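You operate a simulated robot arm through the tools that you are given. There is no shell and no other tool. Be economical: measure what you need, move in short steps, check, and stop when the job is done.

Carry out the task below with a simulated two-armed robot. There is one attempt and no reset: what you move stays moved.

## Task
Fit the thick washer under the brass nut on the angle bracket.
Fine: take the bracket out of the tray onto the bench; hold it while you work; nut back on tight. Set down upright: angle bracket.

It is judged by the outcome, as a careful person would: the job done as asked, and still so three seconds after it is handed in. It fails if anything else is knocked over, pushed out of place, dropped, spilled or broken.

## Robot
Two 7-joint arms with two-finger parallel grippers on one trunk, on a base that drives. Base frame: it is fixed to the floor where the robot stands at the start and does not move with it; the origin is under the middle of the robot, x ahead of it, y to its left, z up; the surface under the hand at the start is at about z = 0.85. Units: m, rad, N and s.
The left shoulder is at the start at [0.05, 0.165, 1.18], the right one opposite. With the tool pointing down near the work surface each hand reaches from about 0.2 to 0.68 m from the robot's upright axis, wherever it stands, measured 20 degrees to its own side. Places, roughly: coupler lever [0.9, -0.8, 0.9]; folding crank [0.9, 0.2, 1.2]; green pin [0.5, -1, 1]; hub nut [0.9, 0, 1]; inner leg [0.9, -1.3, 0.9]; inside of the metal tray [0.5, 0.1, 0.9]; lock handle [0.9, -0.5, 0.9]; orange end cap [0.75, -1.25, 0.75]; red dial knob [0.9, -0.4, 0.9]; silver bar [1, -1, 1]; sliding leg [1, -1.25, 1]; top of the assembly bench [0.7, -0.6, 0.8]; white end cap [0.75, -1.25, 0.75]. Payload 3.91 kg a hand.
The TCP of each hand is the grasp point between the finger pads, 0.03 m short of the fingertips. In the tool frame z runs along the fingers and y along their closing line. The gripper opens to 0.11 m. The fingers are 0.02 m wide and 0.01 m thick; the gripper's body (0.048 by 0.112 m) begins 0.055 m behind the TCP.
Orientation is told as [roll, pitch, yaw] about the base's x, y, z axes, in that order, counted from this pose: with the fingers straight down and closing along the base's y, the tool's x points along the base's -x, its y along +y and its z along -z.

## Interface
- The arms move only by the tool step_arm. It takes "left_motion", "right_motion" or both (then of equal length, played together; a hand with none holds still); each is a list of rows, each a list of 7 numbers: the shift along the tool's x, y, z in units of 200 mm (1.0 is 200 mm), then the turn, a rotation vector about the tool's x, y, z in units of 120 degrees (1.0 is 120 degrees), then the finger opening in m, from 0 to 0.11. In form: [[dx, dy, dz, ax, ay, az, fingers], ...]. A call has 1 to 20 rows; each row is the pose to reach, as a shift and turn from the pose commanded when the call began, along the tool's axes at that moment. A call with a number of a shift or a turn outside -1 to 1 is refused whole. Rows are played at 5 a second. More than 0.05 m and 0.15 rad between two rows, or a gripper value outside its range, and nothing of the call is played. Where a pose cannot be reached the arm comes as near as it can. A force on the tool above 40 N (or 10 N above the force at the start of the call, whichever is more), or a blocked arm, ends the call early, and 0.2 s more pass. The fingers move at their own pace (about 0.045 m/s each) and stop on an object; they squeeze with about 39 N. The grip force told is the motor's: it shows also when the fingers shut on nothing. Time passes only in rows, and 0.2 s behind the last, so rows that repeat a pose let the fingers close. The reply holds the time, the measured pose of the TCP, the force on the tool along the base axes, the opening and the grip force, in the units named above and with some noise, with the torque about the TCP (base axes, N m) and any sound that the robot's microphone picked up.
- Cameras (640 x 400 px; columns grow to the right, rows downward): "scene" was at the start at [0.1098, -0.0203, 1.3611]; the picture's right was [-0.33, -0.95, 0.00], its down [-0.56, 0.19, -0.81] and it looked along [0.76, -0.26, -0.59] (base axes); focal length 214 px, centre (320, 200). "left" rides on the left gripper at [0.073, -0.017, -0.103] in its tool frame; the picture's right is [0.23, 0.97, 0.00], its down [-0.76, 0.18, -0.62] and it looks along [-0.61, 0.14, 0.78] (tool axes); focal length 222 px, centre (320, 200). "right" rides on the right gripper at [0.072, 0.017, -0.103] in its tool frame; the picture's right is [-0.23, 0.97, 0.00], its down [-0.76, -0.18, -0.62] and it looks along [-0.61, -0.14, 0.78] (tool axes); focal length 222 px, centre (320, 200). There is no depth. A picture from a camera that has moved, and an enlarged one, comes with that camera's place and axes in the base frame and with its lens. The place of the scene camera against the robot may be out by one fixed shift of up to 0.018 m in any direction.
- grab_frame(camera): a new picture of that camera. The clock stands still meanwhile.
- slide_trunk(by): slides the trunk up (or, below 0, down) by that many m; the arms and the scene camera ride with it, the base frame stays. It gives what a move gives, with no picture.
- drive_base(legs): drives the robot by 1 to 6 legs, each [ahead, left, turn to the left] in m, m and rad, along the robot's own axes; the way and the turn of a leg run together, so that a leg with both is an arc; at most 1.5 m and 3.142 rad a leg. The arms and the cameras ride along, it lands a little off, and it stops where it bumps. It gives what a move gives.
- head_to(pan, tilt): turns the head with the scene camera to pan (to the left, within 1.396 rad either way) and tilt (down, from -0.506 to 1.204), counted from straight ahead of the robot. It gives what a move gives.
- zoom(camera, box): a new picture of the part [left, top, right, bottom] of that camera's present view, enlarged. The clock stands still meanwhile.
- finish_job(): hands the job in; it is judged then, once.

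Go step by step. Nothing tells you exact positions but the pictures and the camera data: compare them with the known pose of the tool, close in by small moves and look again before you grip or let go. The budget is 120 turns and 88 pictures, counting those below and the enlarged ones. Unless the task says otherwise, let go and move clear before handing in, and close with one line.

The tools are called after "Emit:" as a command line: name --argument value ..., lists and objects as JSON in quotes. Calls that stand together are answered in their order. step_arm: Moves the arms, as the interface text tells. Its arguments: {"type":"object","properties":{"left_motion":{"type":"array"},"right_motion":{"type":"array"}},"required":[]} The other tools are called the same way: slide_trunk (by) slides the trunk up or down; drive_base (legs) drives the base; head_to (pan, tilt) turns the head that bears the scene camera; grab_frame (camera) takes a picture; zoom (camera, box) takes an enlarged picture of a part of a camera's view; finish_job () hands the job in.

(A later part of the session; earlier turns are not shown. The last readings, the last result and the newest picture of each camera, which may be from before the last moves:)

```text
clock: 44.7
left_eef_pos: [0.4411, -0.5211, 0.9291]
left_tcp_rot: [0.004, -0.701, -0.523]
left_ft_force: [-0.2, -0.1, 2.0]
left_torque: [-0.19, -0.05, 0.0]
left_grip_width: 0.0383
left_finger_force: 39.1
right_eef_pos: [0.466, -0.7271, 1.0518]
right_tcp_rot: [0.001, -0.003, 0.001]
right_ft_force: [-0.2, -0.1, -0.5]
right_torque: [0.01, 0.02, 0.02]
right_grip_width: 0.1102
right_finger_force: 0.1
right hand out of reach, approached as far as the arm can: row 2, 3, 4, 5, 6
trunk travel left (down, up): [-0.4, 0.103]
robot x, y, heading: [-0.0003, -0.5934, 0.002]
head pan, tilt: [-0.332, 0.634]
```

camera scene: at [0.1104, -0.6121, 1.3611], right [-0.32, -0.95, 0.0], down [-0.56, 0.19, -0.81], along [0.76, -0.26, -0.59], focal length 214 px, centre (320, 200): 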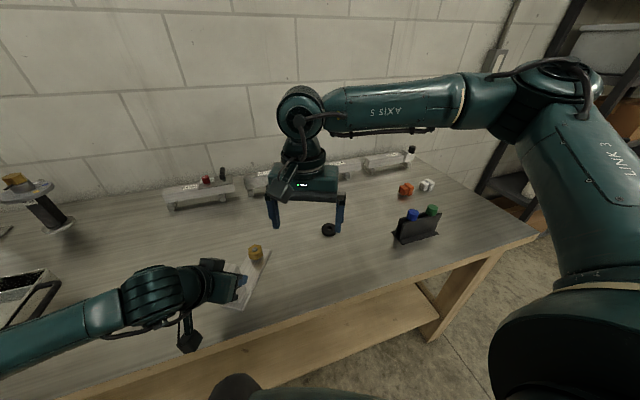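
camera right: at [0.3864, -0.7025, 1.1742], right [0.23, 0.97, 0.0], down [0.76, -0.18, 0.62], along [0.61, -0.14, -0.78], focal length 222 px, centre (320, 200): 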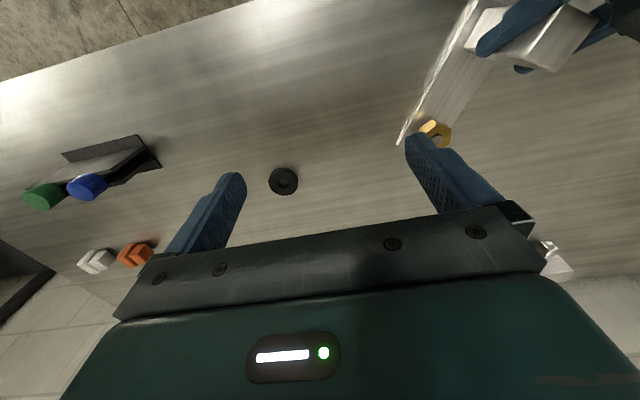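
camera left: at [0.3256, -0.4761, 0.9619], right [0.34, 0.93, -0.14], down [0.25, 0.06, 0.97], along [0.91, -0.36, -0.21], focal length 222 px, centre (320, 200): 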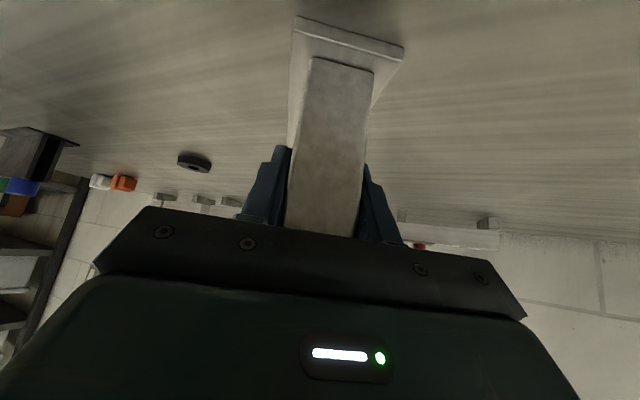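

I'll probe whether a different yaw lets the right hand come further inward.

Emit:
step_arm --right_motion '[[0, 0, 0.05, 0, 0, -0.07, 0.11], [0, 0, 0.1, 0, 0, -0.14, 0.11], [0, 0.0, 0.15, 0, 0, -0.21, 0.11], [0, 0.0, 0.15, 0, 0, -0.28, 0.11], [0, 0.2, 0.15, 0, 0, -0.28, 0.11], [0, 0.4, 0.15, 0, 0, -0.28, 0.11], [0, 0.6, 0.15, 0, 0, -0.28, 0.11]]'

Emit:
grab_frame --camera "scene"

```text
clock: 46.3
left_eef_pos: [0.4398, -0.5211, 0.9293]
left_tcp_rot: [0.003, -0.699, -0.524]
left_ft_force: [-1.2, 0.5, 1.7]
left_torque: [-0.17, 0.06, -0.02]
left_grip_width: 0.0378
left_finger_force: 38.7
right_eef_pos: [0.4217, -0.7044, 1.0378]
right_tcp_rot: [-0.002, -0.002, 0.589]
right_ft_force: [0.5, 0.0, -0.7]
right_torque: [-0.01, 0.04, 0.01]
right_grip_width: 0.1101
right_finger_force: 0.1
right hand out of reach, approached as far as the arm can: row 1, 2, 3, 4, 5, 6, 7
trunk travel left (down, up): [-0.4, 0.103]
robot x, y, heading: [0.0022, -0.5895, 0.002]
head pan, tilt: [-0.332, 0.634]
```

```text
56 pictures are left
camera scene: at [0.1104, -0.6121, 1.3611], right [-0.32, -0.95, 0.0], down [-0.56, 0.19, -0.81], along [0.76, -0.26, -0.59], focal length 214 px, centre (320, 200)
```

scene: 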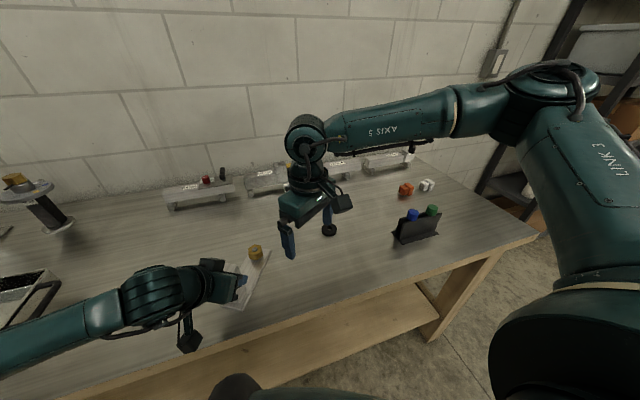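

The limit doesn't depend on yaw, so it comes from the arm posture. I'll test whether the envelope is wider near the work surface, over clear bench.

Emit:
step_arm --right_motion '[[-0.01, -0.1, 0.0, 0, 0, 0.07, 0.11], [-0.02, -0.2, 0.1, 0, 0, 0.14, 0.11], [-0.04, -0.3, 0.2, 0, 0, 0.21, 0.11], [-0.04, -0.3, 0.4, 0, 0, 0.281, 0.11], [-0.04, -0.3, 0.55, 0, 0, 0.281, 0.11], [-0.04, -0.3, 0.55, 0, 0, 0.281, 0.11]]'

Emit:
step_arm --right_motion '[[0, 0.1, 0, 0, 0, 0, 0.06], [0, 0.2, 0, 0, 0, 0, 0.06], [0, 0.3, 0, 0, 0, 0, 0.06], [0, 0.35, 0, 0, 0, 0, 0.06]]'

```text
clock: 47.7
left_eef_pos: [0.4393, -0.5217, 0.9285]
left_tcp_rot: [0.005, -0.699, -0.523]
left_ft_force: [0.2, 0.4, 0.5]
left_torque: [-0.11, 0.11, 0.0]
left_grip_width: 0.0379
left_finger_force: 39.2
right_eef_pos: [0.4528, -0.7629, 0.9389]
right_tcp_rot: [0.0, 0.0, 0.0]
right_ft_force: [1.0, 0.8, 0.5]
right_torque: [-0.01, -0.01, -0.04]
right_grip_width: 0.11
right_finger_force: 0.1
right hand out of reach, approached as far as the arm can: row 4, 5, 6
trunk travel left (down, up): [-0.4, 0.103]
robot x, y, heading: [0.0019, -0.5934, 0.006]
head pan, tilt: [-0.332, 0.634]
```

```text
clock: 48.7
left_eef_pos: [0.4407, -0.5221, 0.9289]
left_tcp_rot: [0.004, -0.699, -0.522]
left_ft_force: [-0.3, 0.0, 1.8]
left_torque: [-0.14, 0.1, 0.0]
left_grip_width: 0.038
left_finger_force: 38.6
right_eef_pos: [0.4335, -0.7391, 0.9601]
right_tcp_rot: [0.001, 0.0, -0.001]
right_ft_force: [0.5, 0.1, 0.5]
right_torque: [-0.02, -0.01, 0.03]
right_grip_width: 0.0599
right_finger_force: 0.1
right hand out of reach, approached as far as the arm can: row 1, 2, 3, 4
trunk travel left (down, up): [-0.4, 0.103]
robot x, y, heading: [0.0008, -0.5925, 0.001]
head pan, tilt: [-0.332, 0.634]
```

The limit looks like a shoulder limit when the elbow is strongly bent. I'll extend far forward first, where the elbow straightens, and then sweep inward at long reach.

Emit:
step_arm --right_motion '[[-0.05, -0.15, -0.15, 0, 0, 0, 0.06], [-0.15, -0.305, -0.3, 0, 0, 0, 0.06], [-0.3, -0.305, -0.35, 0, 0, 0, 0.06], [-0.5, -0.305, -0.35, 0, 0, 0, 0.06], [-0.7, -0.305, -0.35, 0, 0, 0, 0.06], [-0.85, -0.305, -0.35, 0, 0, 0, 0.06], [-0.98, -0.2, -0.35, 0, 0, 0, 0.06], [-0.98, 0.0, -0.35, 0, 0, 0, 0.06], [-0.98, 0.2, -0.35, 0, 0, 0, 0.06], [-0.98, 0.4, -0.35, 0, 0, 0, 0.06]]'

```text
clock: 50.9
left_eef_pos: [0.4392, -0.5214, 0.9277]
left_tcp_rot: [0.004, -0.699, -0.523]
left_ft_force: [-1.2, 0.7, 1.9]
left_torque: [-0.2, -0.14, 0.04]
left_grip_width: 0.0376
left_finger_force: 39.0
right_eef_pos: [0.5195, -0.7705, 1.0507]
right_tcp_rot: [-0.001, 0.0, -0.001]
right_ft_force: [-0.5, 0.1, -0.2]
right_torque: [-0.02, -0.04, 0.0]
right_grip_width: 0.0602
right_finger_force: 0.0
right hand out of reach, approached as far as the arm can: row 5, 6, 7, 8, 9, 10
trunk travel left (down, up): [-0.4, 0.103]
robot x, y, heading: [0.0011, -0.5921, -0.001]
head pan, tilt: [-0.332, 0.634]
```

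The right arm is still limited. I'll look at its posture directly to understand why.

Emit:
head_to --pan -1.0 --tilt 0.4

Emit:
grab_frame --camera "scene"

Emit:
head_to --pan 0.7 --tilt 0.5

Emit:
grab_frame --camera "scene"

```text
clock: 51.9
left_eef_pos: [0.4396, -0.521, 0.9284]
left_tcp_rot: [0.004, -0.699, -0.524]
left_ft_force: [-0.1, 1.7, 1.6]
left_torque: [-0.14, 0.05, 0.02]
left_grip_width: 0.0378
left_finger_force: 38.5
right_eef_pos: [0.5183, -0.7708, 1.0511]
right_tcp_rot: [0.002, -0.002, 0.002]
right_ft_force: [-0.6, 0.0, -0.1]
right_torque: [0.0, 0.0, -0.01]
right_grip_width: 0.06
right_finger_force: 0.1
trunk travel left (down, up): [-0.4, 0.103]
robot x, y, heading: [-0.0009, -0.5908, 0.001]
head pan, tilt: [-1.0, 0.4]
```

```text
55 pictures are left
camera scene: at [0.078, -0.6616, 1.3823], right [-0.84, -0.54, 0.0], down [-0.21, 0.33, -0.92], along [0.5, -0.77, -0.39], focal length 214 px, centre (320, 200)
```

scene: 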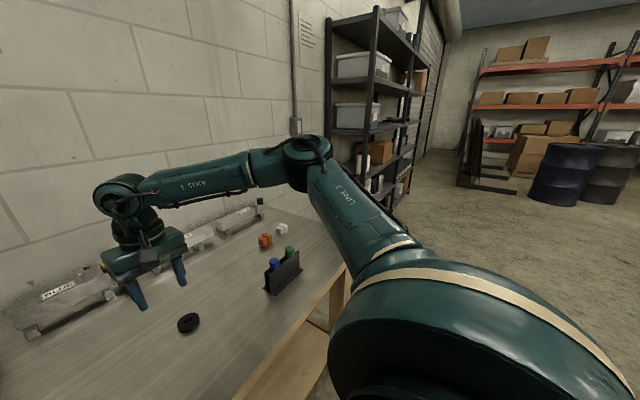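

```text
clock: 53.6
left_eef_pos: [0.439, -0.521, 0.9283]
left_tcp_rot: [0.005, -0.699, -0.524]
left_ft_force: [-0.3, 0.9, 1.2]
left_torque: [-0.02, 0.15, -0.02]
left_grip_width: 0.0377
left_finger_force: 38.9
right_eef_pos: [0.5195, -0.771, 1.0506]
right_tcp_rot: [0.001, 0.0, -0.001]
right_ft_force: [-0.6, -0.4, -0.1]
right_torque: [0.0, -0.01, 0.01]
right_grip_width: 0.0599
right_finger_force: 0.0
trunk travel left (down, up): [-0.4, 0.103]
robot x, y, heading: [-0.004, -0.5907, 0.005]
head pan, tilt: [0.7, 0.499]
```

```text
54 pictures are left
camera scene: at [0.0973, -0.5251, 1.3732], right [0.65, -0.76, 0.0], down [-0.37, -0.31, -0.88], along [0.67, 0.57, -0.48], focal length 214 px, centre (320, 200)
```

scene: 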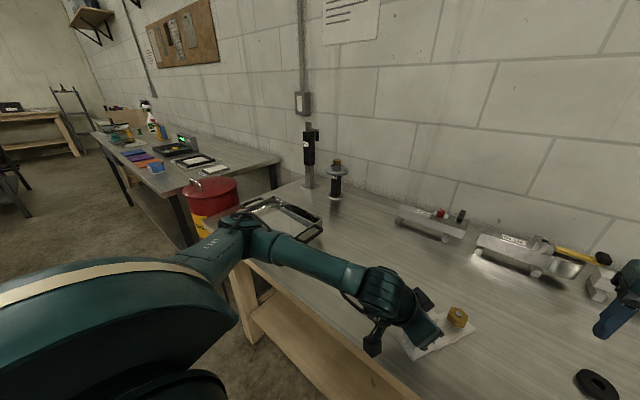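

The right elbow is high and out to the side, with its upper arm near horizontal, and the solver is stuck there. I'll lean the right hand (fingers pointing inward) to re-pose the arm, then move in.

Emit:
step_arm --right_motion '[[0, -0.05, 0, -0.06, 0, 0, 0.06], [0, -0.1, 0, -0.12, 0, 0, 0.06], [0, -0.1, 0, -0.18, 0, 0, 0.06], [0, -0.1, 0, -0.24, 0, 0, 0.06], [0, -0.1, 0, -0.3, 0, 0, 0.06], [0, -0.1, 0, -0.36, 0, 0, 0.06], [-0.1, 0.05, 0, -0.36, 0, 0, 0.06], [-0.2, 0.2, 0.05, -0.36, 0, 0, 0.06], [-0.2, 0.35, 0.1, -0.36, 0, 0, 0.06], [-0.2, 0.5, 0.1, -0.36, 0, 0, 0.06], [-0.15, 0.65, 0.1, -0.36, 0, 0, 0.06]]'

```text
clock: 56.0
left_eef_pos: [0.4403, -0.5204, 0.9285]
left_tcp_rot: [0.004, -0.701, -0.523]
left_ft_force: [-0.8, -0.2, 1.5]
left_torque: [-0.21, -0.07, 0.0]
left_grip_width: 0.0376
left_finger_force: 39.2
right_eef_pos: [0.5209, -0.6664, 1.0406]
right_tcp_rot: [0.755, -0.001, -0.001]
right_ft_force: [-0.2, -0.6, -1.2]
right_torque: [0.01, 0.0, 0.01]
right_grip_width: 0.06
right_finger_force: 0.0
right hand out of reach, approached as far as the arm can: row 8, 9, 10, 11
trunk travel left (down, up): [-0.4, 0.103]
robot x, y, heading: [-0.0007, -0.59, 0.0]
head pan, tilt: [0.7, 0.499]
```

The wrist hits the same boundary, so the elbow posture is the cause. I'll back off and copy the left arm's route: lean the hand back with the wrist near the body, so the elbow drops.

Emit:
step_arm --right_motion '[[0.08, -0.08, -0.07, 0.06, 0, 0, 0.06], [0.16, -0.16, -0.15, 0.12, 0, 0, 0.06], [0.24, -0.24, -0.23, 0.18, 0, 0, 0.06], [0.32, -0.32, -0.3, 0.24, 0, 0, 0.06], [0.4, -0.4, -0.38, 0.3, 0, 0, 0.06], [0.5, -0.473, -0.445, 0.36, 0, 0, 0.06], [0.5, -0.473, -0.445, 0.36, 0, 0, 0.06]]'

Emit:
step_arm --right_motion '[[0, 0, 0, 0, -0.06, 0, 0.06], [0, 0, 0, 0, -0.12, 0, 0.06], [0, 0, 0.05, 0, -0.18, 0, 0.06], [0, 0, 0.1, 0, -0.24, 0, 0.06], [0, 0, 0.15, 0, -0.3, 0, 0.06], [0, 0, 0.2, 0, -0.36, 0, 0.06], [0, 0, 0.25, 0, -0.42, 0, 0.06], [0, 0, 0.3, 0, -0.48, 0, 0.06]]'

Emit:
head_to --pan -1.0 --tilt 0.5

Emit:
grab_frame --camera "scene"

```text
clock: 57.6
left_eef_pos: [0.4396, -0.5212, 0.9281]
left_tcp_rot: [0.004, -0.7, -0.524]
left_ft_force: [-0.7, 0.7, 0.7]
left_torque: [-0.22, -0.05, 0.0]
left_grip_width: 0.0378
left_finger_force: 39.2
right_eef_pos: [0.4216, -0.7976, 1.0423]
right_tcp_rot: [-0.002, -0.001, 0.001]
right_ft_force: [0.7, 0.2, -1.3]
right_torque: [0.0, -0.02, 0.0]
right_grip_width: 0.0598
right_finger_force: 0.0
trunk travel left (down, up): [-0.4, 0.103]
robot x, y, heading: [0.0005, -0.5934, -0.001]
head pan, tilt: [0.7, 0.499]
```

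```text
clock: 59.5
left_eef_pos: [0.4409, -0.521, 0.928]
left_tcp_rot: [0.001, -0.7, -0.523]
left_ft_force: [0.0, 0.3, 2.0]
left_torque: [-0.08, 0.09, 0.07]
left_grip_width: 0.0376
left_finger_force: 38.9
right_eef_pos: [0.4309, -0.7957, 0.9997]
right_tcp_rot: [-0.021, -1.007, -0.001]
right_ft_force: [-0.1, 0.5, 0.8]
right_torque: [-0.01, 0.03, -0.01]
right_grip_width: 0.0603
right_finger_force: 0.1
right hand out of reach, approached as far as the arm can: row 8
trunk travel left (down, up): [-0.4, 0.103]
robot x, y, heading: [0.0027, -0.5914, 0.004]
head pan, tilt: [0.7, 0.499]
```

```text
clock: 61.2
left_eef_pos: [0.4388, -0.52, 0.9287]
left_tcp_rot: [0.002, -0.7, -0.522]
left_ft_force: [0.9, 0.0, 1.4]
left_torque: [-0.1, 0.1, 0.01]
left_grip_width: 0.0378
left_finger_force: 39.4
right_eef_pos: [0.43, -0.7965, 1.0004]
right_tcp_rot: [-0.023, -1.004, 0.002]
right_ft_force: [-0.2, -0.3, 0.6]
right_torque: [0.0, 0.04, -0.01]
right_grip_width: 0.0599
right_finger_force: 0.0
trunk travel left (down, up): [-0.4, 0.103]
robot x, y, heading: [-0.0054, -0.593, 0.004]
head pan, tilt: [-1.0, 0.499]
```

```text
53 pictures are left
camera scene: at [0.0773, -0.6603, 1.3732], right [-0.84, -0.54, 0.0], down [-0.26, 0.4, -0.88], along [0.48, -0.74, -0.48], focal length 214 px, centre (320, 200)
```

scene: 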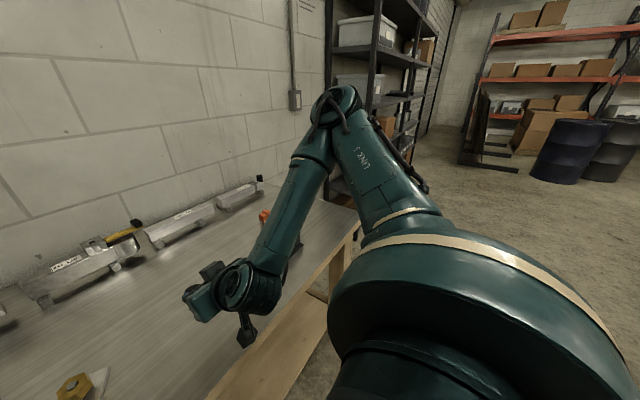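

The elbow moved. While leaned back, I'll move inward and forward to see whether the boundary has shifted.

Emit:
step_arm --right_motion '[[-0.15, 0.1, 0.04, 0, 0, 0, 0.06], [-0.3, 0.25, 0.08, 0, 0, 0, 0.06], [-0.44, 0.4, 0.13, 0, 0, 0, 0.06], [-0.44, 0.55, 0.13, 0, 0, 0, 0.06], [-0.44, 0.65, 0.13, 0, 0, 0, 0.06]]'

```text
clock: 62.4
left_eef_pos: [0.4395, -0.5212, 0.9283]
left_tcp_rot: [0.002, -0.701, -0.525]
left_ft_force: [-0.7, 0.5, 2.3]
left_torque: [-0.13, 0.04, -0.06]
left_grip_width: 0.0378
left_finger_force: 39.3
right_eef_pos: [0.4961, -0.6956, 1.0726]
right_tcp_rot: [0.0, -1.004, 0.0]
right_ft_force: [-0.2, 0.3, -0.2]
right_torque: [-0.03, -0.01, 0.0]
right_grip_width: 0.0602
right_finger_force: 0.1
right hand out of reach, approached as far as the arm can: row 4, 5
trunk travel left (down, up): [-0.4, 0.103]
robot x, y, heading: [0.0032, -0.5921, -0.0]
head pan, tilt: [-1.0, 0.499]
```

The boundary is still there while low. At the start the elbow was high, so I'll go back up, with the hand vertical and high, and come inward at height before descending.

Emit:
step_arm --right_motion '[[-0.04, -0.04, -0.08, 0, 0.06, 0, 0.06], [-0.08, -0.08, -0.16, 0, 0.12, 0, 0.06], [-0.12, -0.13, -0.24, 0, 0.18, 0, 0.06], [-0.17, -0.17, -0.32, 0, 0.24, 0, 0.06], [-0.22, -0.22, -0.4, 0, 0.3, 0, 0.06], [-0.27, -0.26, -0.48, 0, 0.36, 0, 0.06], [-0.31, -0.3, -0.56, 0, 0.42, 0, 0.06], [-0.357, -0.35, -0.645, 0, 0.48, 0, 0.06], [-0.357, -0.35, -0.645, 0, 0.48, 0, 0.06]]'

Emit:
step_arm --right_motion '[[0, 0.0, -0.2, 0, 0, 0, 0.06], [0, 0.15, -0.3, 0, 0, 0, 0.06], [0, 0.3, -0.3, 0, 0, 0, 0.06], [0, 0.45, -0.3, 0, 0, 0, 0.06], [0, 0.6, -0.3, 0, 0, 0, 0.06], [0, 0.75, -0.3, 0, 0, 0, 0.06], [0, 0.75, -0.3, 0, 0, 0, 0.06]]'

Emit:
grab_frame --camera "scene"

```text
clock: 64.4
left_eef_pos: [0.4395, -0.5209, 0.9289]
left_tcp_rot: [0.003, -0.699, -0.523]
left_ft_force: [0.1, -1.3, 1.3]
left_torque: [-0.16, 0.06, -0.01]
left_grip_width: 0.0379
left_finger_force: 39.0
right_eef_pos: [0.4247, -0.7635, 1.2035]
right_tcp_rot: [0.0, 0.002, 0.002]
right_ft_force: [-0.5, 0.6, 0.0]
right_torque: [0.02, -0.01, 0.0]
right_grip_width: 0.06
right_finger_force: 0.0
trunk travel left (down, up): [-0.4, 0.103]
robot x, y, heading: [0.0029, -0.5916, 0.003]
head pan, tilt: [-1.0, 0.499]
```

```text
clock: 66.0
left_eef_pos: [0.4401, -0.5204, 0.9283]
left_tcp_rot: [0.003, -0.698, -0.524]
left_ft_force: [-0.5, 0.4, 2.1]
left_torque: [-0.13, 0.05, 0.03]
left_grip_width: 0.0379
left_finger_force: 38.9
right_eef_pos: [0.3924, -0.7219, 1.2537]
right_tcp_rot: [0.001, 0.0, -0.001]
right_ft_force: [-0.6, -0.2, 0.0]
right_torque: [0.0, 0.03, 0.0]
right_grip_width: 0.06
right_finger_force: 0.1
right hand out of reach, approached as far as the arm can: row 2, 3, 4, 5, 6, 7
trunk travel left (down, up): [-0.4, 0.103]
robot x, y, heading: [0.0026, -0.587, 0.008]
head pan, tilt: [-1.0, 0.499]
```

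```text
52 pictures are left
camera scene: at [0.0772, -0.6603, 1.3732], right [-0.84, -0.54, 0.0], down [-0.26, 0.4, -0.88], along [0.48, -0.74, -0.48], focal length 214 px, centre (320, 200)
```

scene: 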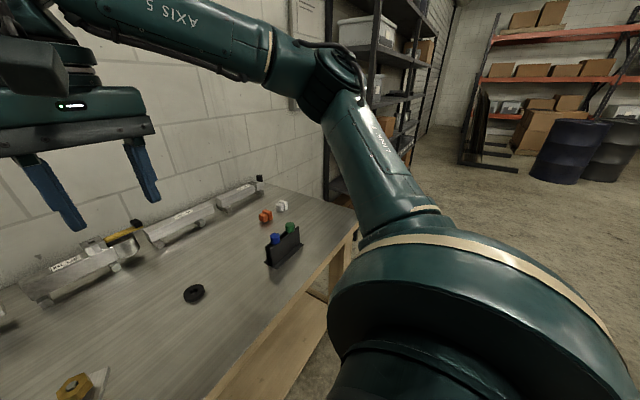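

The right arm won't come inward, but the left arm reaches the middle well. So I'll swap roles: right hand (leaned) holds the block, left hand works the nut. First the left lets go, rises and straightens.

Emit:
step_arm --left_motion '[[0, 0, 0, 0, 0, 0, 0.11], [0, 0, 0, 0, 0, 0, 0.11], [0, 0, 0, 0, 0, 0, 0.11], [0, 0, 0, 0, 0, 0, 0.11], [-0.12, 0, -0.143, 0, 0, 0, 0.11], [-0.24, 0, -0.286, 0, 0, 0, 0.11], [-0.373, 0, -0.445, 0, 0, 0, 0.11], [-0.373, 0, -0.445, 0, 0.06, 0, 0.11], [-0.373, 0, -0.445, 0, 0.12, 0, 0.11], [-0.373, 0, -0.445, 0, 0.18, 0, 0.11], [-0.373, 0, -0.445, 0, 0.24, 0, 0.11], [-0.373, 0, -0.445, 0, 0.29, 0, 0.11], [-0.373, 0, -0.445, 0, 0.333, 0, 0.11], [-0.373, 0, -0.445, 0, 0.333, 0, 0.11]]'

Emit:
grab_frame --camera "left"

```text
clock: 69.0
left_eef_pos: [0.4381, -0.5199, 1.0439]
left_tcp_rot: [0.001, 0.0, -0.523]
left_ft_force: [0.3, -0.2, 0.5]
left_torque: [-0.04, 0.0, -0.01]
left_grip_width: 0.11
left_finger_force: 0.1
right_eef_pos: [0.393, -0.7213, 1.2536]
right_tcp_rot: [0.0, 0.0, 0.001]
right_ft_force: [0.3, 0.0, 0.4]
right_torque: [-0.02, 0.01, -0.01]
right_grip_width: 0.0601
right_finger_force: 0.0
trunk travel left (down, up): [-0.4, 0.103]
robot x, y, heading: [-0.0013, -0.5926, 0.001]
head pan, tilt: [-1.0, 0.499]
```

```text
51 pictures are left
camera left: at [0.368, -0.4999, 1.1483], right [0.29, 0.96, 0.0], down [0.75, -0.23, 0.62], along [0.6, -0.18, -0.78], focal length 222 px, centre (320, 200)
```

left: 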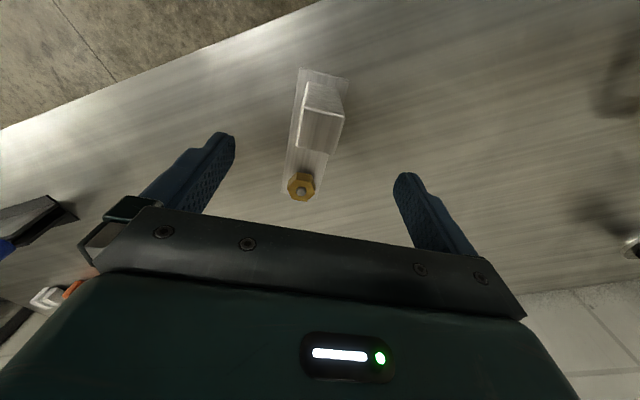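

The bracket is unmoved. I'll descend vertically, grip and lift a little.

Emit:
step_arm --left_motion '[[0, 0, 0.2, 0, 0, 0, 0.11], [0, 0, 0.4, 0, 0, 0, 0.11], [0, 0, 0.58, 0, 0, 0, 0.11], [0, 0, 0.58, 0, 0, 0, 0.11], [0, 0, 0.58, 0, 0, 0, 0], [0, 0, 0.58, 0, 0, 0, 0], [0, 0, 0.58, 0, 0, 0, 0], [0, 0, 0.58, 0, 0, 0, 0], [0, 0, 0.58, 0, 0, 0, 0], [0, 0, 0.58, 0, 0, 0, 0], [0, 0, 0.52, 0, 0, 0, 0], [0, 0, 0.43, 0, 0, 0, 0], [0, 0, 0.43, 0, 0, 0, 0]]'

```text
clock: 71.8
left_eef_pos: [0.4418, -0.5198, 0.9559]
left_tcp_rot: [0.003, -0.001, -0.523]
left_ft_force: [0.0, -0.1, -4.0]
left_torque: [0.09, 0.11, -0.01]
left_grip_width: 0.0379
left_finger_force: 39.2
right_eef_pos: [0.393, -0.7216, 1.2538]
right_tcp_rot: [0.0, 0.0, 0.0]
right_ft_force: [0.8, -0.1, 0.1]
right_torque: [-0.01, 0.01, -0.01]
right_grip_width: 0.0601
right_finger_force: 0.1
trunk travel left (down, up): [-0.4, 0.103]
robot x, y, heading: [-0.0015, -0.5922, 0.002]
head pan, tilt: [-1.0, 0.499]
```

Now turn it +75° so the plate points forward-left, shifting it to (0.41, -0.52).

Emit:
step_arm --left_motion '[[0.013, -0.008, 0, 0, 0, -0.0625, 0], [0.026, -0.015, 0, 0, 0, -0.125, 0], [0.04, -0.023, 0, 0, 0, -0.1875, 0], [0.052, -0.03, 0, 0, 0, -0.25, 0], [0.065, -0.038, 0, 0, 0, -0.3125, 0], [0.08, -0.045, 0, 0, 0, -0.375, 0], [0.09, -0.053, 0, 0, 0, -0.4375, 0], [0.1, -0.06, 0, 0, 0, -0.5, 0], [0.117, -0.068, 0, 0, 0, -0.5625, 0], [0.13, -0.075, 0, 0, 0, -0.625, 0], [0.13, -0.075, 0.05, 0, 0, -0.625, 0], [0.13, -0.075, 0.1, 0, 0, -0.625, 0], [0.13, -0.075, 0.125, 0, 0, -0.625, 0], [0.13, -0.075, 0.135, 0, 0, -0.625, 0], [0.13, -0.075, 0.135, 0, 0, -0.625, 0]]'

Emit:
head_to --pan -0.2 --tilt 0.75

Emit:
grab_frame --camera "scene"

```text
clock: 75.0
left_eef_pos: [0.411, -0.5195, 0.9311]
left_tcp_rot: [-0.001, -0.002, 0.786]
left_ft_force: [-0.2, 0.6, -3.2]
left_torque: [-0.1, 0.11, -0.03]
left_grip_width: 0.0378
left_finger_force: 38.9
right_eef_pos: [0.3922, -0.7215, 1.2544]
right_tcp_rot: [-0.001, 0.001, 0.0]
right_ft_force: [0.1, 0.2, 0.1]
right_torque: [-0.04, -0.02, 0.01]
right_grip_width: 0.0602
right_finger_force: 0.1
trunk travel left (down, up): [-0.4, 0.103]
robot x, y, heading: [0.0013, -0.5933, 0.003]
head pan, tilt: [-1.0, 0.499]
```

```text
clock: 76.1
left_eef_pos: [0.4101, -0.5191, 0.9319]
left_tcp_rot: [-0.002, -0.002, 0.786]
left_ft_force: [0.3, 0.4, -3.2]
left_torque: [-0.1, 0.14, 0.03]
left_grip_width: 0.0379
left_finger_force: 38.7
right_eef_pos: [0.393, -0.7215, 1.2546]
right_tcp_rot: [0.001, 0.0, 0.0]
right_ft_force: [-1.0, -0.2, 0.5]
right_torque: [-0.02, -0.01, 0.02]
right_grip_width: 0.0601
right_finger_force: 0.0
trunk travel left (down, up): [-0.4, 0.103]
robot x, y, heading: [0.0027, -0.593, 0.0]
head pan, tilt: [-0.201, 0.75]
```

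```text
50 pictures are left
camera scene: at [0.1095, -0.6003, 1.3512], right [-0.2, -0.98, 0.0], down [-0.67, 0.13, -0.73], along [0.72, -0.14, -0.68], focal length 214 px, centre (320, 200)
```

scene: 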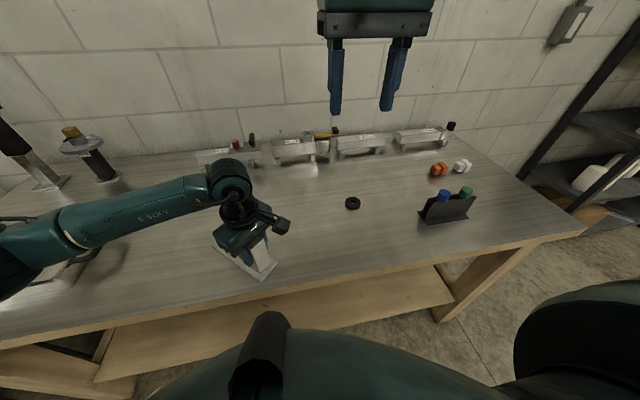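

Lower the last few millimetres, release, rise and square the hand up again.

Emit:
step_arm --left_motion '[[0, 0, 0.01, 0, 0, 0, 0], [0, 0, 0.018, 0, 0, 0, 0], [0, 0, 0.024, 0, 0, 0, 0], [0, 0, 0.022, 0, 0, 0, 0.11], [0, 0, 0.022, 0, 0, 0, 0.11], [0, 0, 0.022, 0, 0, 0, 0.11], [0, 0, 0.022, 0, 0, 0, 0.11], [0, 0, -0.18, 0, 0, 0, 0.11], [0, 0, -0.38, 0, 0, 0, 0.11], [0, 0, -0.58, 0, 0, 0, 0.11], [0, 0, -0.75, 0, 0, 0.06, 0.11], [0, 0, -0.75, 0, 0, 0.12, 0.11], [0, 0, -0.75, 0, 0, 0.18, 0.11], [0, 0, -0.75, 0, 0, 0.24, 0.11], [0, 0, -0.75, 0, 0, 0.3, 0.11], [0, 0, -0.75, 0, 0, 0.375, 0.11]]'

Emit:
grab_frame --camera "left"

```text
refused: row 16 steps farther than a row can; nothing moved
```

```text
49 pictures are left
camera left: at [0.3712, -0.5837, 1.0358], right [-0.85, 0.53, 0.0], down [0.41, 0.66, 0.62], along [0.33, 0.53, -0.78], focal length 222 px, centre (320, 200)
```

left: 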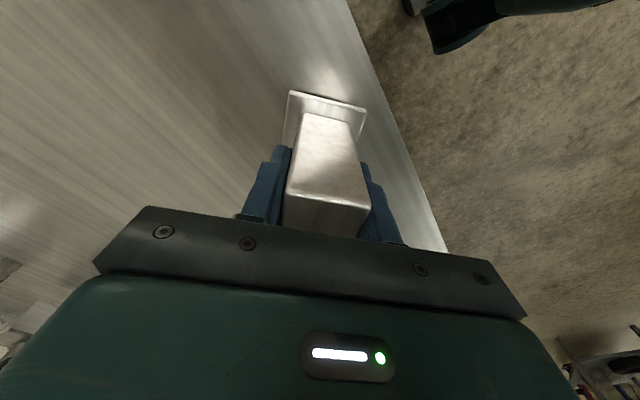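

Retry with smaller turn steps.

Emit:
step_arm --left_motion '[[0, 0, 0.01, 0, 0, 0, 0], [0, 0, 0.018, 0, 0, 0, 0], [0, 0, 0.024, 0, 0, 0, 0], [0, 0, 0.022, 0, 0, 0, 0.11], [0, 0, 0.022, 0, 0, 0, 0.11], [0, 0, 0.022, 0, 0, 0, 0.11], [0, 0, 0.022, 0, 0, 0, 0.11], [0, 0, -0.18, 0, 0, 0, 0.11], [0, 0, -0.38, 0, 0, 0, 0.11], [0, 0, -0.58, 0, 0, 0, 0.11], [0, 0, -0.75, 0, 0, 0.06, 0.11], [0, 0, -0.75, 0, 0, 0.12, 0.11], [0, 0, -0.75, 0, 0, 0.18, 0.11], [0, 0, -0.75, 0, 0, 0.24, 0.11], [0, 0, -0.75, 0, 0, 0.31, 0.11], [0, 0, -0.75, 0, 0, 0.375, 0.11]]'

Emit:
zoom --camera "scene" --box '[180, 170, 380, 295]'

```text
clock: 79.5
left_eef_pos: [0.4096, -0.5201, 1.0807]
left_tcp_rot: [0.0, -0.002, 0.0]
left_ft_force: [-0.1, 0.0, 0.8]
left_torque: [-0.01, -0.01, -0.02]
left_grip_width: 0.1101
left_finger_force: 0.0
right_eef_pos: [0.3913, -0.7221, 1.2545]
right_tcp_rot: [0.001, 0.0, 0.001]
right_ft_force: [0.4, 0.0, 0.0]
right_torque: [0.0, -0.01, 0.01]
right_grip_width: 0.0601
right_finger_force: 0.1
trunk travel left (down, up): [-0.4, 0.103]
robot x, y, heading: [0.002, -0.5909, 0.004]
head pan, tilt: [-0.201, 0.75]
```

```text
3.20 times, centred on (280, 232) of scene
camera zoom: at [0.1092, -0.6003, 1.3512], right [-0.2, -0.98, 0.0], down [-0.67, 0.13, -0.73], along [0.72, -0.14, -0.68], focal length 686 px, centre (448, 96)
```

zoom: 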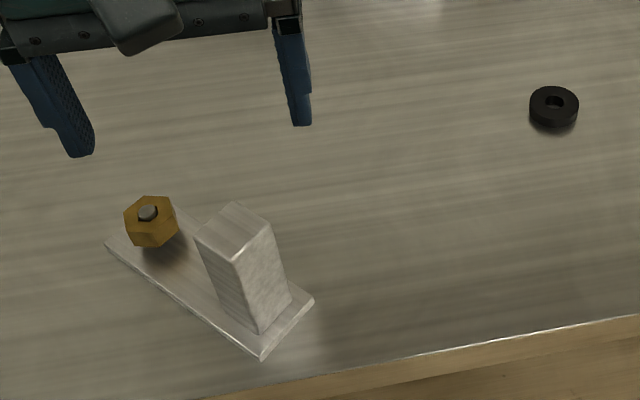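

The bracket sits squarely on the bench. Now I'll drive right so the left hand can fetch the washer.

Emit:
drive_base --legs '[[0, -0.4, 0]]'

Emit:
grab_frame --camera "left"

```text
clock: 83.6
left_eef_pos: [0.4097, -0.9224, 1.0815]
left_tcp_rot: [0.002, -0.005, 0.004]
left_ft_force: [-0.9, 0.2, -0.3]
left_torque: [-0.05, 0.02, 0.0]
left_grip_width: 0.1101
left_finger_force: 0.0
right_eef_pos: [0.3947, -1.1239, 1.2539]
right_tcp_rot: [0.0, 0.0, 0.001]
right_ft_force: [0.3, 0.1, 0.0]
right_torque: [0.01, 0.03, -0.01]
right_grip_width: 0.0602
right_finger_force: 0.0
trunk travel left (down, up): [-0.4, 0.103]
robot x, y, heading: [-0.0014, -0.9956, 0.005]
head pan, tilt: [-0.201, 0.75]
```

```text
47 pictures are left
camera left: at [0.3377, -0.9406, 1.1849], right [-0.23, 0.97, 0.0], down [0.76, 0.18, 0.63], along [0.61, 0.14, -0.78], focal length 222 px, centre (320, 200)
```

left: 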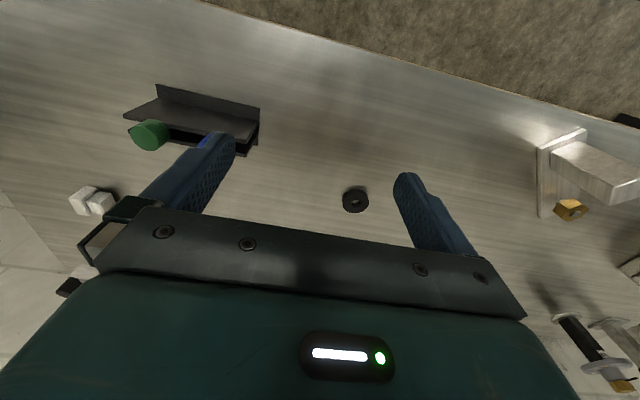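

The washer is at (0.576, -0.819). Moving above it.

Emit:
step_arm --left_motion '[[-0.15, 0.12, 0.05, 0, 0, 0, 0.09], [-0.32, 0.2, 0.1, 0, 0, 0, 0.09], [-0.5, 0.3, 0.2, 0, 0, 0, 0.09], [-0.66, 0.42, 0.3, 0, 0, 0, 0.09], [-0.83, 0.515, 0.4, 0, 0, 0, 0.09], [-0.83, 0.515, 0.5, 0, 0, 0, 0.09], [-0.83, 0.515, 0.5, 0, 0, 0, 0.09]]'

Emit:
grab_frame --camera "left"

```text
clock: 85.2
left_eef_pos: [0.5749, -0.8177, 0.9793]
left_tcp_rot: [0.002, -0.004, 0.0]
left_ft_force: [0.7, -0.2, 0.9]
left_torque: [-0.01, 0.01, -0.01]
left_grip_width: 0.0901
left_finger_force: 0.0
right_eef_pos: [0.393, -1.1236, 1.2547]
right_tcp_rot: [0.0, -0.001, 0.001]
right_ft_force: [0.2, -0.4, -0.1]
right_torque: [0.01, -0.03, 0.01]
right_grip_width: 0.0601
right_finger_force: 0.2
trunk travel left (down, up): [-0.4, 0.103]
robot x, y, heading: [0.0004, -0.9941, 0.003]
head pan, tilt: [-0.201, 0.75]
```

```text
46 pictures are left
camera left: at [0.5024, -0.8364, 1.0842], right [-0.23, 0.97, 0.0], down [0.76, 0.18, 0.63], along [0.61, 0.14, -0.78], focal length 222 px, centre (320, 200)
```

left: 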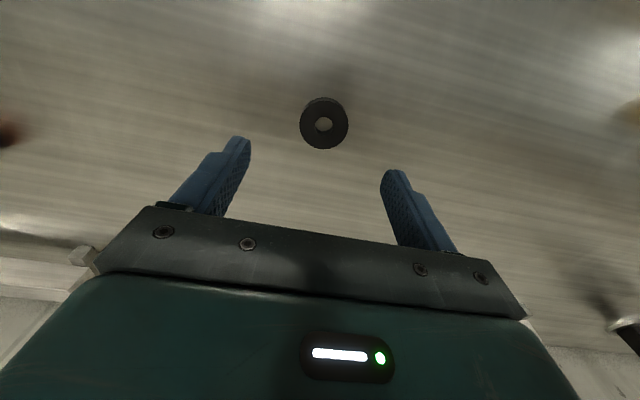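

Washer centre is at (0.579, -0.815). I'll descend so the fingertips are just above the bench, and close.

Emit:
step_arm --left_motion '[[-0.02, 0.015, 0.2, 0, 0, 0, 0.08], [-0.02, 0.015, 0.36, 0, 0, 0, 0.08], [-0.02, 0.015, 0.43, 0, 0, 0, 0.08], [-0.02, 0.015, 0.47, 0, 0, 0, 0.08], [-0.02, 0.015, 0.47, 0, 0, 0, 0.08]]'

Emit:
grab_frame --camera "left"

```text
clock: 86.4
left_eef_pos: [0.5798, -0.8161, 0.886]
left_tcp_rot: [0.004, -0.005, 0.003]
left_ft_force: [-0.2, 0.2, 1.1]
left_torque: [0.0, -0.01, -0.03]
left_grip_width: 0.0802
left_finger_force: 0.0
right_eef_pos: [0.3952, -1.1226, 1.2547]
right_tcp_rot: [-0.001, 0.0, 0.001]
right_ft_force: [-0.3, 0.4, 0.5]
right_torque: [-0.02, 0.02, 0.02]
right_grip_width: 0.0599
right_finger_force: 0.0
trunk travel left (down, up): [-0.4, 0.103]
robot x, y, heading: [-0.002, -0.9925, 0.003]
head pan, tilt: [-0.201, 0.75]
```

```text
45 pictures are left
camera left: at [0.5077, -0.8335, 0.9903], right [-0.23, 0.97, 0.0], down [0.76, 0.18, 0.63], along [0.61, 0.14, -0.78], focal length 222 px, centre (320, 200)
```

left: 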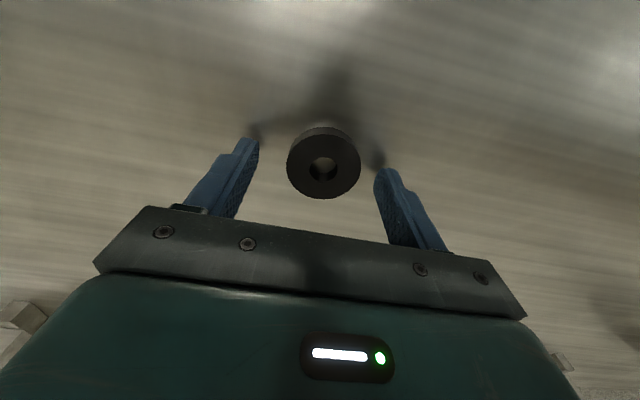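

Well aligned. Close and lift.

Emit:
step_arm --left_motion '[[0, 0, 0, 0, 0, 0, 0], [0, 0, 0, 0, 0, 0, 0], [0, 0, 0, 0, 0, 0, 0], [0, 0, 0, 0, 0, 0, 0], [0, 0, 0, 0, 0, 0, 0], [0, 0, -0.1, 0, 0, 0, 0], [0, 0, -0.3, 0, 0, 0, 0], [0.1, 0, -0.5, 0, 0, 0, 0], [0.25, 0, -0.7, 0, 0, 0, 0], [0.4, 0, -0.85, 0, 0, 0, 0], [0.4, 0, -0.85, 0, 0, 0, 0]]'

Emit:
grab_frame --camera "left"

```text
clock: 88.8
left_eef_pos: [0.4991, -0.8163, 1.0594]
left_tcp_rot: [0.002, -0.002, 0.002]
left_ft_force: [-0.2, -0.7, -0.4]
left_torque: [-0.02, 0.01, 0.0]
left_grip_width: 0.0482
left_finger_force: 38.9
right_eef_pos: [0.3946, -1.124, 1.2544]
right_tcp_rot: [0.0, 0.0, 0.001]
right_ft_force: [-0.1, -0.7, 0.0]
right_torque: [-0.04, 0.02, 0.0]
right_grip_width: 0.0599
right_finger_force: 0.1
trunk travel left (down, up): [-0.4, 0.103]
robot x, y, heading: [0.0038, -0.9939, 0.004]
head pan, tilt: [-0.201, 0.75]
```

```text
44 pictures are left
camera left: at [0.4273, -0.8341, 1.1622], right [-0.23, 0.97, 0.0], down [0.76, 0.18, 0.63], along [0.61, 0.14, -0.78], focal length 222 px, centre (320, 200)
```

left: 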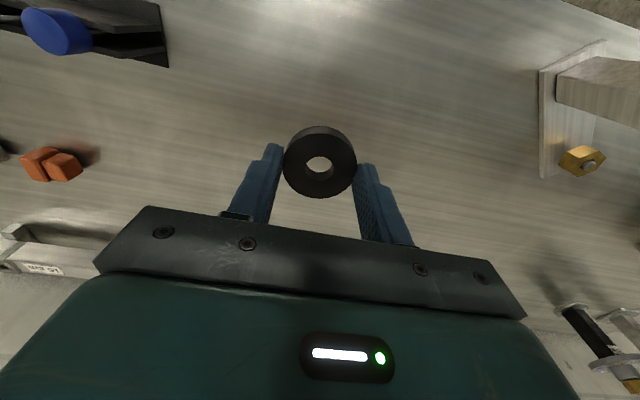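

The washer is gripped (0.048 m) and level. Driving back left to about y = -0.505.

Emit:
drive_base --legs '[[0, 0.49, 0]]'

Emit:
grab_frame --camera "scene"

```text
clock: 93.7
left_eef_pos: [0.4974, -0.3189, 1.0583]
left_tcp_rot: [-0.002, -0.003, 0.006]
left_ft_force: [0.3, -0.9, 0.0]
left_torque: [-0.01, 0.04, 0.0]
left_grip_width: 0.048
left_finger_force: 39.2
right_eef_pos: [0.3917, -0.6283, 1.2548]
right_tcp_rot: [0.0, -0.001, 0.003]
right_ft_force: [1.0, -0.3, 0.7]
right_torque: [-0.03, -0.02, -0.02]
right_grip_width: 0.0601
right_finger_force: 0.1
trunk travel left (down, up): [-0.4, 0.103]
robot x, y, heading: [0.0027, -0.5018, -0.002]
head pan, tilt: [-0.201, 0.75]
```

```text
43 pictures are left
camera scene: at [0.1082, -0.5066, 1.3512], right [-0.19, -0.98, 0.0], down [-0.67, 0.13, -0.73], along [0.72, -0.14, -0.68], focal length 214 px, centre (320, 200)
```

scene: 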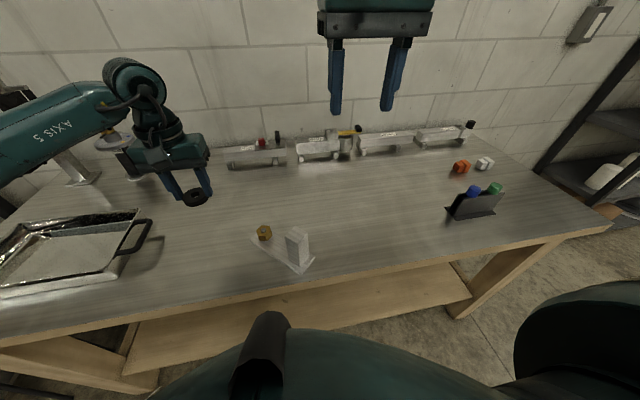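

I'll set the washer down at about (0.50, -0.29), in easy left reach, between bracket and tray.

Emit:
step_arm --left_motion '[[0, 0.1, 0.15, 0, 0, 0, 0], [0, 0.145, 0.35, 0, 0, 0, 0], [0, 0.145, 0.55, 0, 0, 0, 0], [0, 0.145, 0.75, 0, 0, 0, 0], [0, 0.145, 0.83, 0, 0, 0, 0], [0, 0.145, 0.86, 0, 0, 0, 0], [0, 0.145, 0.86, 0, 0, 0, 0], [0, 0.145, 0.86, 0, 0, 0, 0.08], [0, 0.145, 0.86, 0, 0, 0, 0.08], [0, 0.145, 0.86, 0, 0, 0, 0.08], [0, 0.145, 0.75, 0, 0, 0, 0.08], [0, 0.145, 0.55, 0, 0, 0, 0.08], [0, 0.145, 0.35, 0, 0, 0, 0.08], [0, 0.145, 0.15, 0, 0, 0, 0.08], [0, 0.145, 0.1, 0, 0, 0, 0.08]]'

Emit:
zoom --camera "left" --box '[0, 0, 640, 240]'

```text
clock: 96.8
left_eef_pos: [0.4987, -0.2905, 1.0385]
left_tcp_rot: [0.002, -0.002, 0.006]
left_ft_force: [0.9, 0.1, 0.6]
left_torque: [0.02, 0.01, -0.01]
left_grip_width: 0.08
left_finger_force: 0.1
right_eef_pos: [0.3919, -0.627, 1.2543]
right_tcp_rot: [0.0, 0.0, 0.004]
right_ft_force: [0.5, 1.2, 0.1]
right_torque: [0.01, -0.03, -0.01]
right_grip_width: 0.0599
right_finger_force: 0.1
trunk travel left (down, up): [-0.4, 0.103]
robot x, y, heading: [-0.0031, -0.5004, 0.005]
head pan, tilt: [-0.201, 0.75]
```

```text
1.00 times, centred on (320, 120) of left (not enlarged: the box is as wide or as high as the picture)
camera zoom: at [0.4247, -0.3089, 1.1425], right [-0.23, 0.97, 0.0], down [0.76, 0.18, 0.63], along [0.61, 0.15, -0.78], focal length 222 px, centre (320, 280)
```

zoom: 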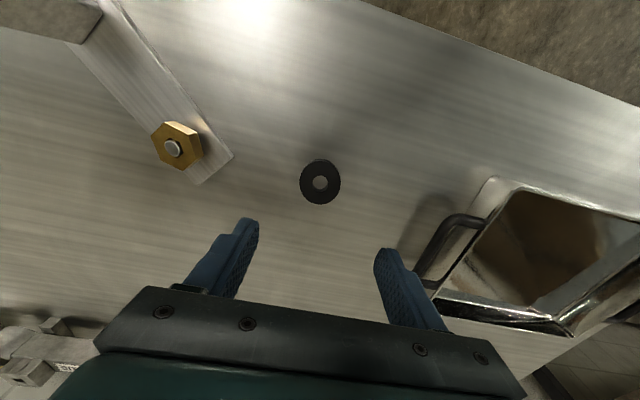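

The washer is at (0.498, -0.290) and the stud checks out at (0.492, -0.437). Now I'll turn the right hand to yaw +45°, lower it, then lean it back for holding the block.

Emit:
step_arm --right_motion '[[0, 0, 0.1, 0, 0, -0.0625, 0.11], [0, 0, 0.2, 0, 0, -0.125, 0.11], [0, 0, 0.3, 0, 0, -0.1875, 0.11], [0, 0, 0.4, 0, 0, -0.25, 0.11], [0, 0, 0.5, 0, 0, -0.3125, 0.11], [0, 0, 0.6, 0, 0, -0.375, 0.11], [0, 0, 0.6, 0, 0, -0.375, 0.11]]'

Emit:
step_arm --right_motion '[[0, 0, 0, 0, -0.06, 0, 0.11], [0, 0, 0, 0, -0.12, 0, 0.11], [0, 0, 0, 0, -0.18, 0, 0.11], [0, 0, 0, 0, -0.24, 0, 0.11], [0, 0, 0, 0, -0.3, 0, 0.11], [0, 0, 0, 0, -0.36, 0, 0.11], [0, 0, 0, 0, -0.4, 0, 0.11], [0, 0, 0, 0, -0.4, 0, 0.11]]'

```text
clock: 98.5
left_eef_pos: [0.4969, -0.2914, 1.0379]
left_tcp_rot: [0.001, -0.004, 0.006]
left_ft_force: [-0.9, 0.0, 0.8]
left_torque: [-0.01, -0.01, 0.01]
left_grip_width: 0.0799
left_finger_force: 0.1
right_eef_pos: [0.3917, -0.6281, 1.1331]
right_tcp_rot: [0.001, 0.001, 0.789]
right_ft_force: [0.1, 0.3, 0.2]
right_torque: [-0.01, 0.01, 0.0]
right_grip_width: 0.1102
right_finger_force: 0.1
trunk travel left (down, up): [-0.4, 0.103]
robot x, y, heading: [-0.0008, -0.4974, 0.005]
head pan, tilt: [-0.201, 0.75]
```

```text
clock: 100.2
left_eef_pos: [0.4975, -0.2905, 1.0383]
left_tcp_rot: [-0.001, -0.002, 0.005]
left_ft_force: [0.1, 0.2, 0.2]
left_torque: [0.01, 0.01, -0.01]
left_grip_width: 0.08
left_finger_force: 0.1
right_eef_pos: [0.3917, -0.6277, 1.1341]
right_tcp_rot: [0.0, -0.839, 0.789]
right_ft_force: [0.0, 0.8, 0.0]
right_torque: [-0.02, -0.01, 0.01]
right_grip_width: 0.1101
right_finger_force: 0.0
trunk travel left (down, up): [-0.4, 0.103]
robot x, y, heading: [0.0005, -0.4987, 0.005]
head pan, tilt: [-0.201, 0.75]
```

Lean achieved. Moving to above the block.

Emit:
step_arm --right_motion '[[0.003, 0.08, 0.15, 0, 0, 0, 0.11], [0.007, 0.16, 0.3, 0, 0, 0, 0.11], [0.01, 0.24, 0.45, 0, 0, 0, 0.11], [0.014, 0.316, 0.613, 0, 0, 0, 0.11], [0.014, 0.316, 0.613, 0, 0, 0, 0.11]]'

Emit:
grab_frame --camera "right"

Emit:
zoom --camera "scene" --box '[170, 160, 410, 310]'

```text
clock: 101.5
left_eef_pos: [0.4954, -0.29, 1.0389]
left_tcp_rot: [0.001, -0.003, 0.005]
left_ft_force: [-0.1, 0.1, -0.4]
left_torque: [0.02, 0.01, -0.03]
left_grip_width: 0.08
left_finger_force: 0.1
right_eef_pos: [0.4097, -0.5195, 1.0507]
right_tcp_rot: [-0.001, -0.837, 0.787]
right_ft_force: [-0.4, -0.4, -0.6]
right_torque: [0.02, 0.02, -0.03]
right_grip_width: 0.1098
right_finger_force: 0.0
trunk travel left (down, up): [-0.4, 0.103]
robot x, y, heading: [-0.0025, -0.4971, 0.0]
head pan, tilt: [-0.201, 0.75]
```

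```text
41 pictures are left
camera right: at [0.3094, -0.5961, 1.0662], right [-0.58, 0.79, 0.17], down [0.16, -0.09, 0.98], along [0.8, 0.6, -0.07], focal length 222 px, centre (320, 200)
```

right: 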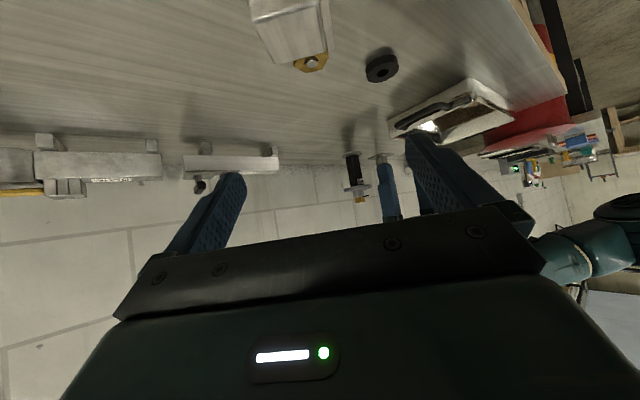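

```text
2.67 times, centred on (290, 235) of scene
camera zoom: at [0.1077, -0.5067, 1.3513], right [-0.19, -0.98, 0.0], down [-0.67, 0.13, -0.73], along [0.72, -0.14, -0.68], focal length 572 px, centre (400, 107)
```

zoom: 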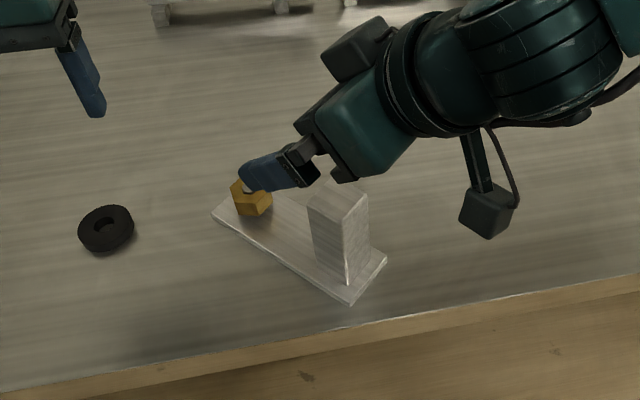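

Reachable. Lowering straight down to z≈0.929 and closing on the block.

Emit:
step_arm --right_motion '[[0.15, 0, 0.135, 0, 0, 0, 0.11], [0.3, 0, 0.27, 0, 0, 0, 0.11], [0.4, 0, 0.36, 0, 0, 0, 0.11], [0.452, 0, 0.406, 0, 0, 0, 0.11], [0.452, 0, 0.406, 0, 0, 0, 0.11], [0.452, 0, 0.406, 0, 0, 0, 0], [0.452, 0, 0.406, 0, 0, 0, 0], [0.452, 0, 0.406, 0, 0, 0, 0], [0.452, 0, 0.406, 0, 0, 0, 0], [0.452, 0, 0.406, 0, 0, 0, 0], [0.452, 0, 0.406, 0, 0, 0, 0], [0.452, 0, 0.406, 0, 0, 0, 0]]'

Emit:
zoom --camera "scene" --box '[170, 160, 410, 310]'

```text
clock: 104.0
left_eef_pos: [0.497, -0.2906, 1.0384]
left_tcp_rot: [0.002, -0.003, 0.006]
left_ft_force: [-0.2, -1.0, 0.8]
left_torque: [0.02, -0.04, 0.0]
left_grip_width: 0.0801
left_finger_force: 0.1
right_eef_pos: [0.4096, -0.5463, 0.9645]
right_tcp_rot: [0.0, -0.838, 0.79]
right_ft_force: [0.0, -0.3, 1.7]
right_torque: [0.0, 0.05, 0.01]
right_grip_width: 0.0381
right_finger_force: 39.1
right hand out of reach, approached as far as the arm can: row 2, 3, 4, 5, 6, 7, 8, 9, 10, 11, 12
trunk travel left (down, up): [-0.4, 0.103]
robot x, y, heading: [0.0013, -0.4975, 0.008]
head pan, tilt: [-0.201, 0.75]
```

```text
2.67 times, centred on (290, 235) of scene
camera zoom: at [0.1082, -0.5068, 1.3512], right [-0.19, -0.98, 0.0], down [-0.67, 0.13, -0.73], along [0.72, -0.14, -0.68], focal length 572 px, centre (400, 107)
```

zoom: 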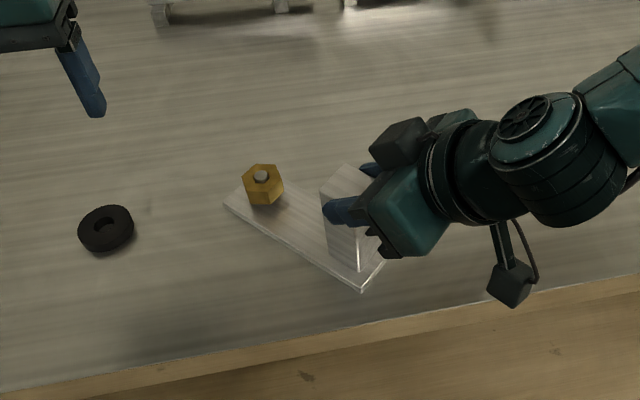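

The right hand stopped short of the full depth but grips the top 2 cm of the block; the bracket shifted about 2 cm. Before improving that, I'll test whether the left hand reaches the nut vertically here.

Emit:
step_arm --left_motion '[[-0.02, -0.2, 0.0, 0, 0, 0, 0.08], [-0.04, -0.4, 0.0, 0, 0, 0, 0.08], [-0.06, -0.6, 0.1, 0, 0, 0, 0.08], [-0.06, -0.8, 0.2, 0, 0, 0, 0.08], [-0.06, -0.8, 0.4, 0, 0, 0, 0.08], [-0.06, -0.8, 0.4, 0, 0, 0, 0.08]]'

Emit:
grab_frame --camera "left"

```text
clock: 105.5
left_eef_pos: [0.5107, -0.4509, 0.9576]
left_tcp_rot: [0.0, -0.003, 0.005]
left_ft_force: [0.2, -0.3, -0.2]
left_torque: [-0.01, 0.02, 0.01]
left_grip_width: 0.0802
left_finger_force: 0.0
right_eef_pos: [0.4087, -0.5447, 0.9636]
right_tcp_rot: [0.0, -0.838, 0.789]
right_ft_force: [0.2, 0.2, 0.6]
right_torque: [0.1, -0.01, 0.07]
right_grip_width: 0.0379
right_finger_force: 39.5
trunk travel left (down, up): [-0.4, 0.103]
robot x, y, heading: [-0.0003, -0.4984, 0.002]
head pan, tilt: [-0.201, 0.75]
```

```text
38 pictures are left
camera left: at [0.4377, -0.4686, 1.0612], right [-0.23, 0.97, 0.0], down [0.76, 0.18, 0.63], along [0.61, 0.15, -0.78], focal length 222 px, centre (320, 200)
```

left: 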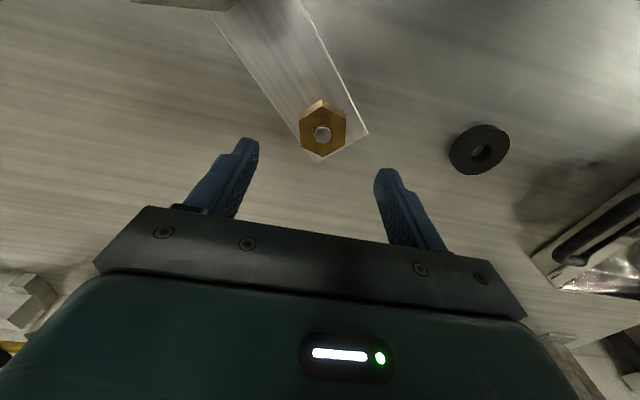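

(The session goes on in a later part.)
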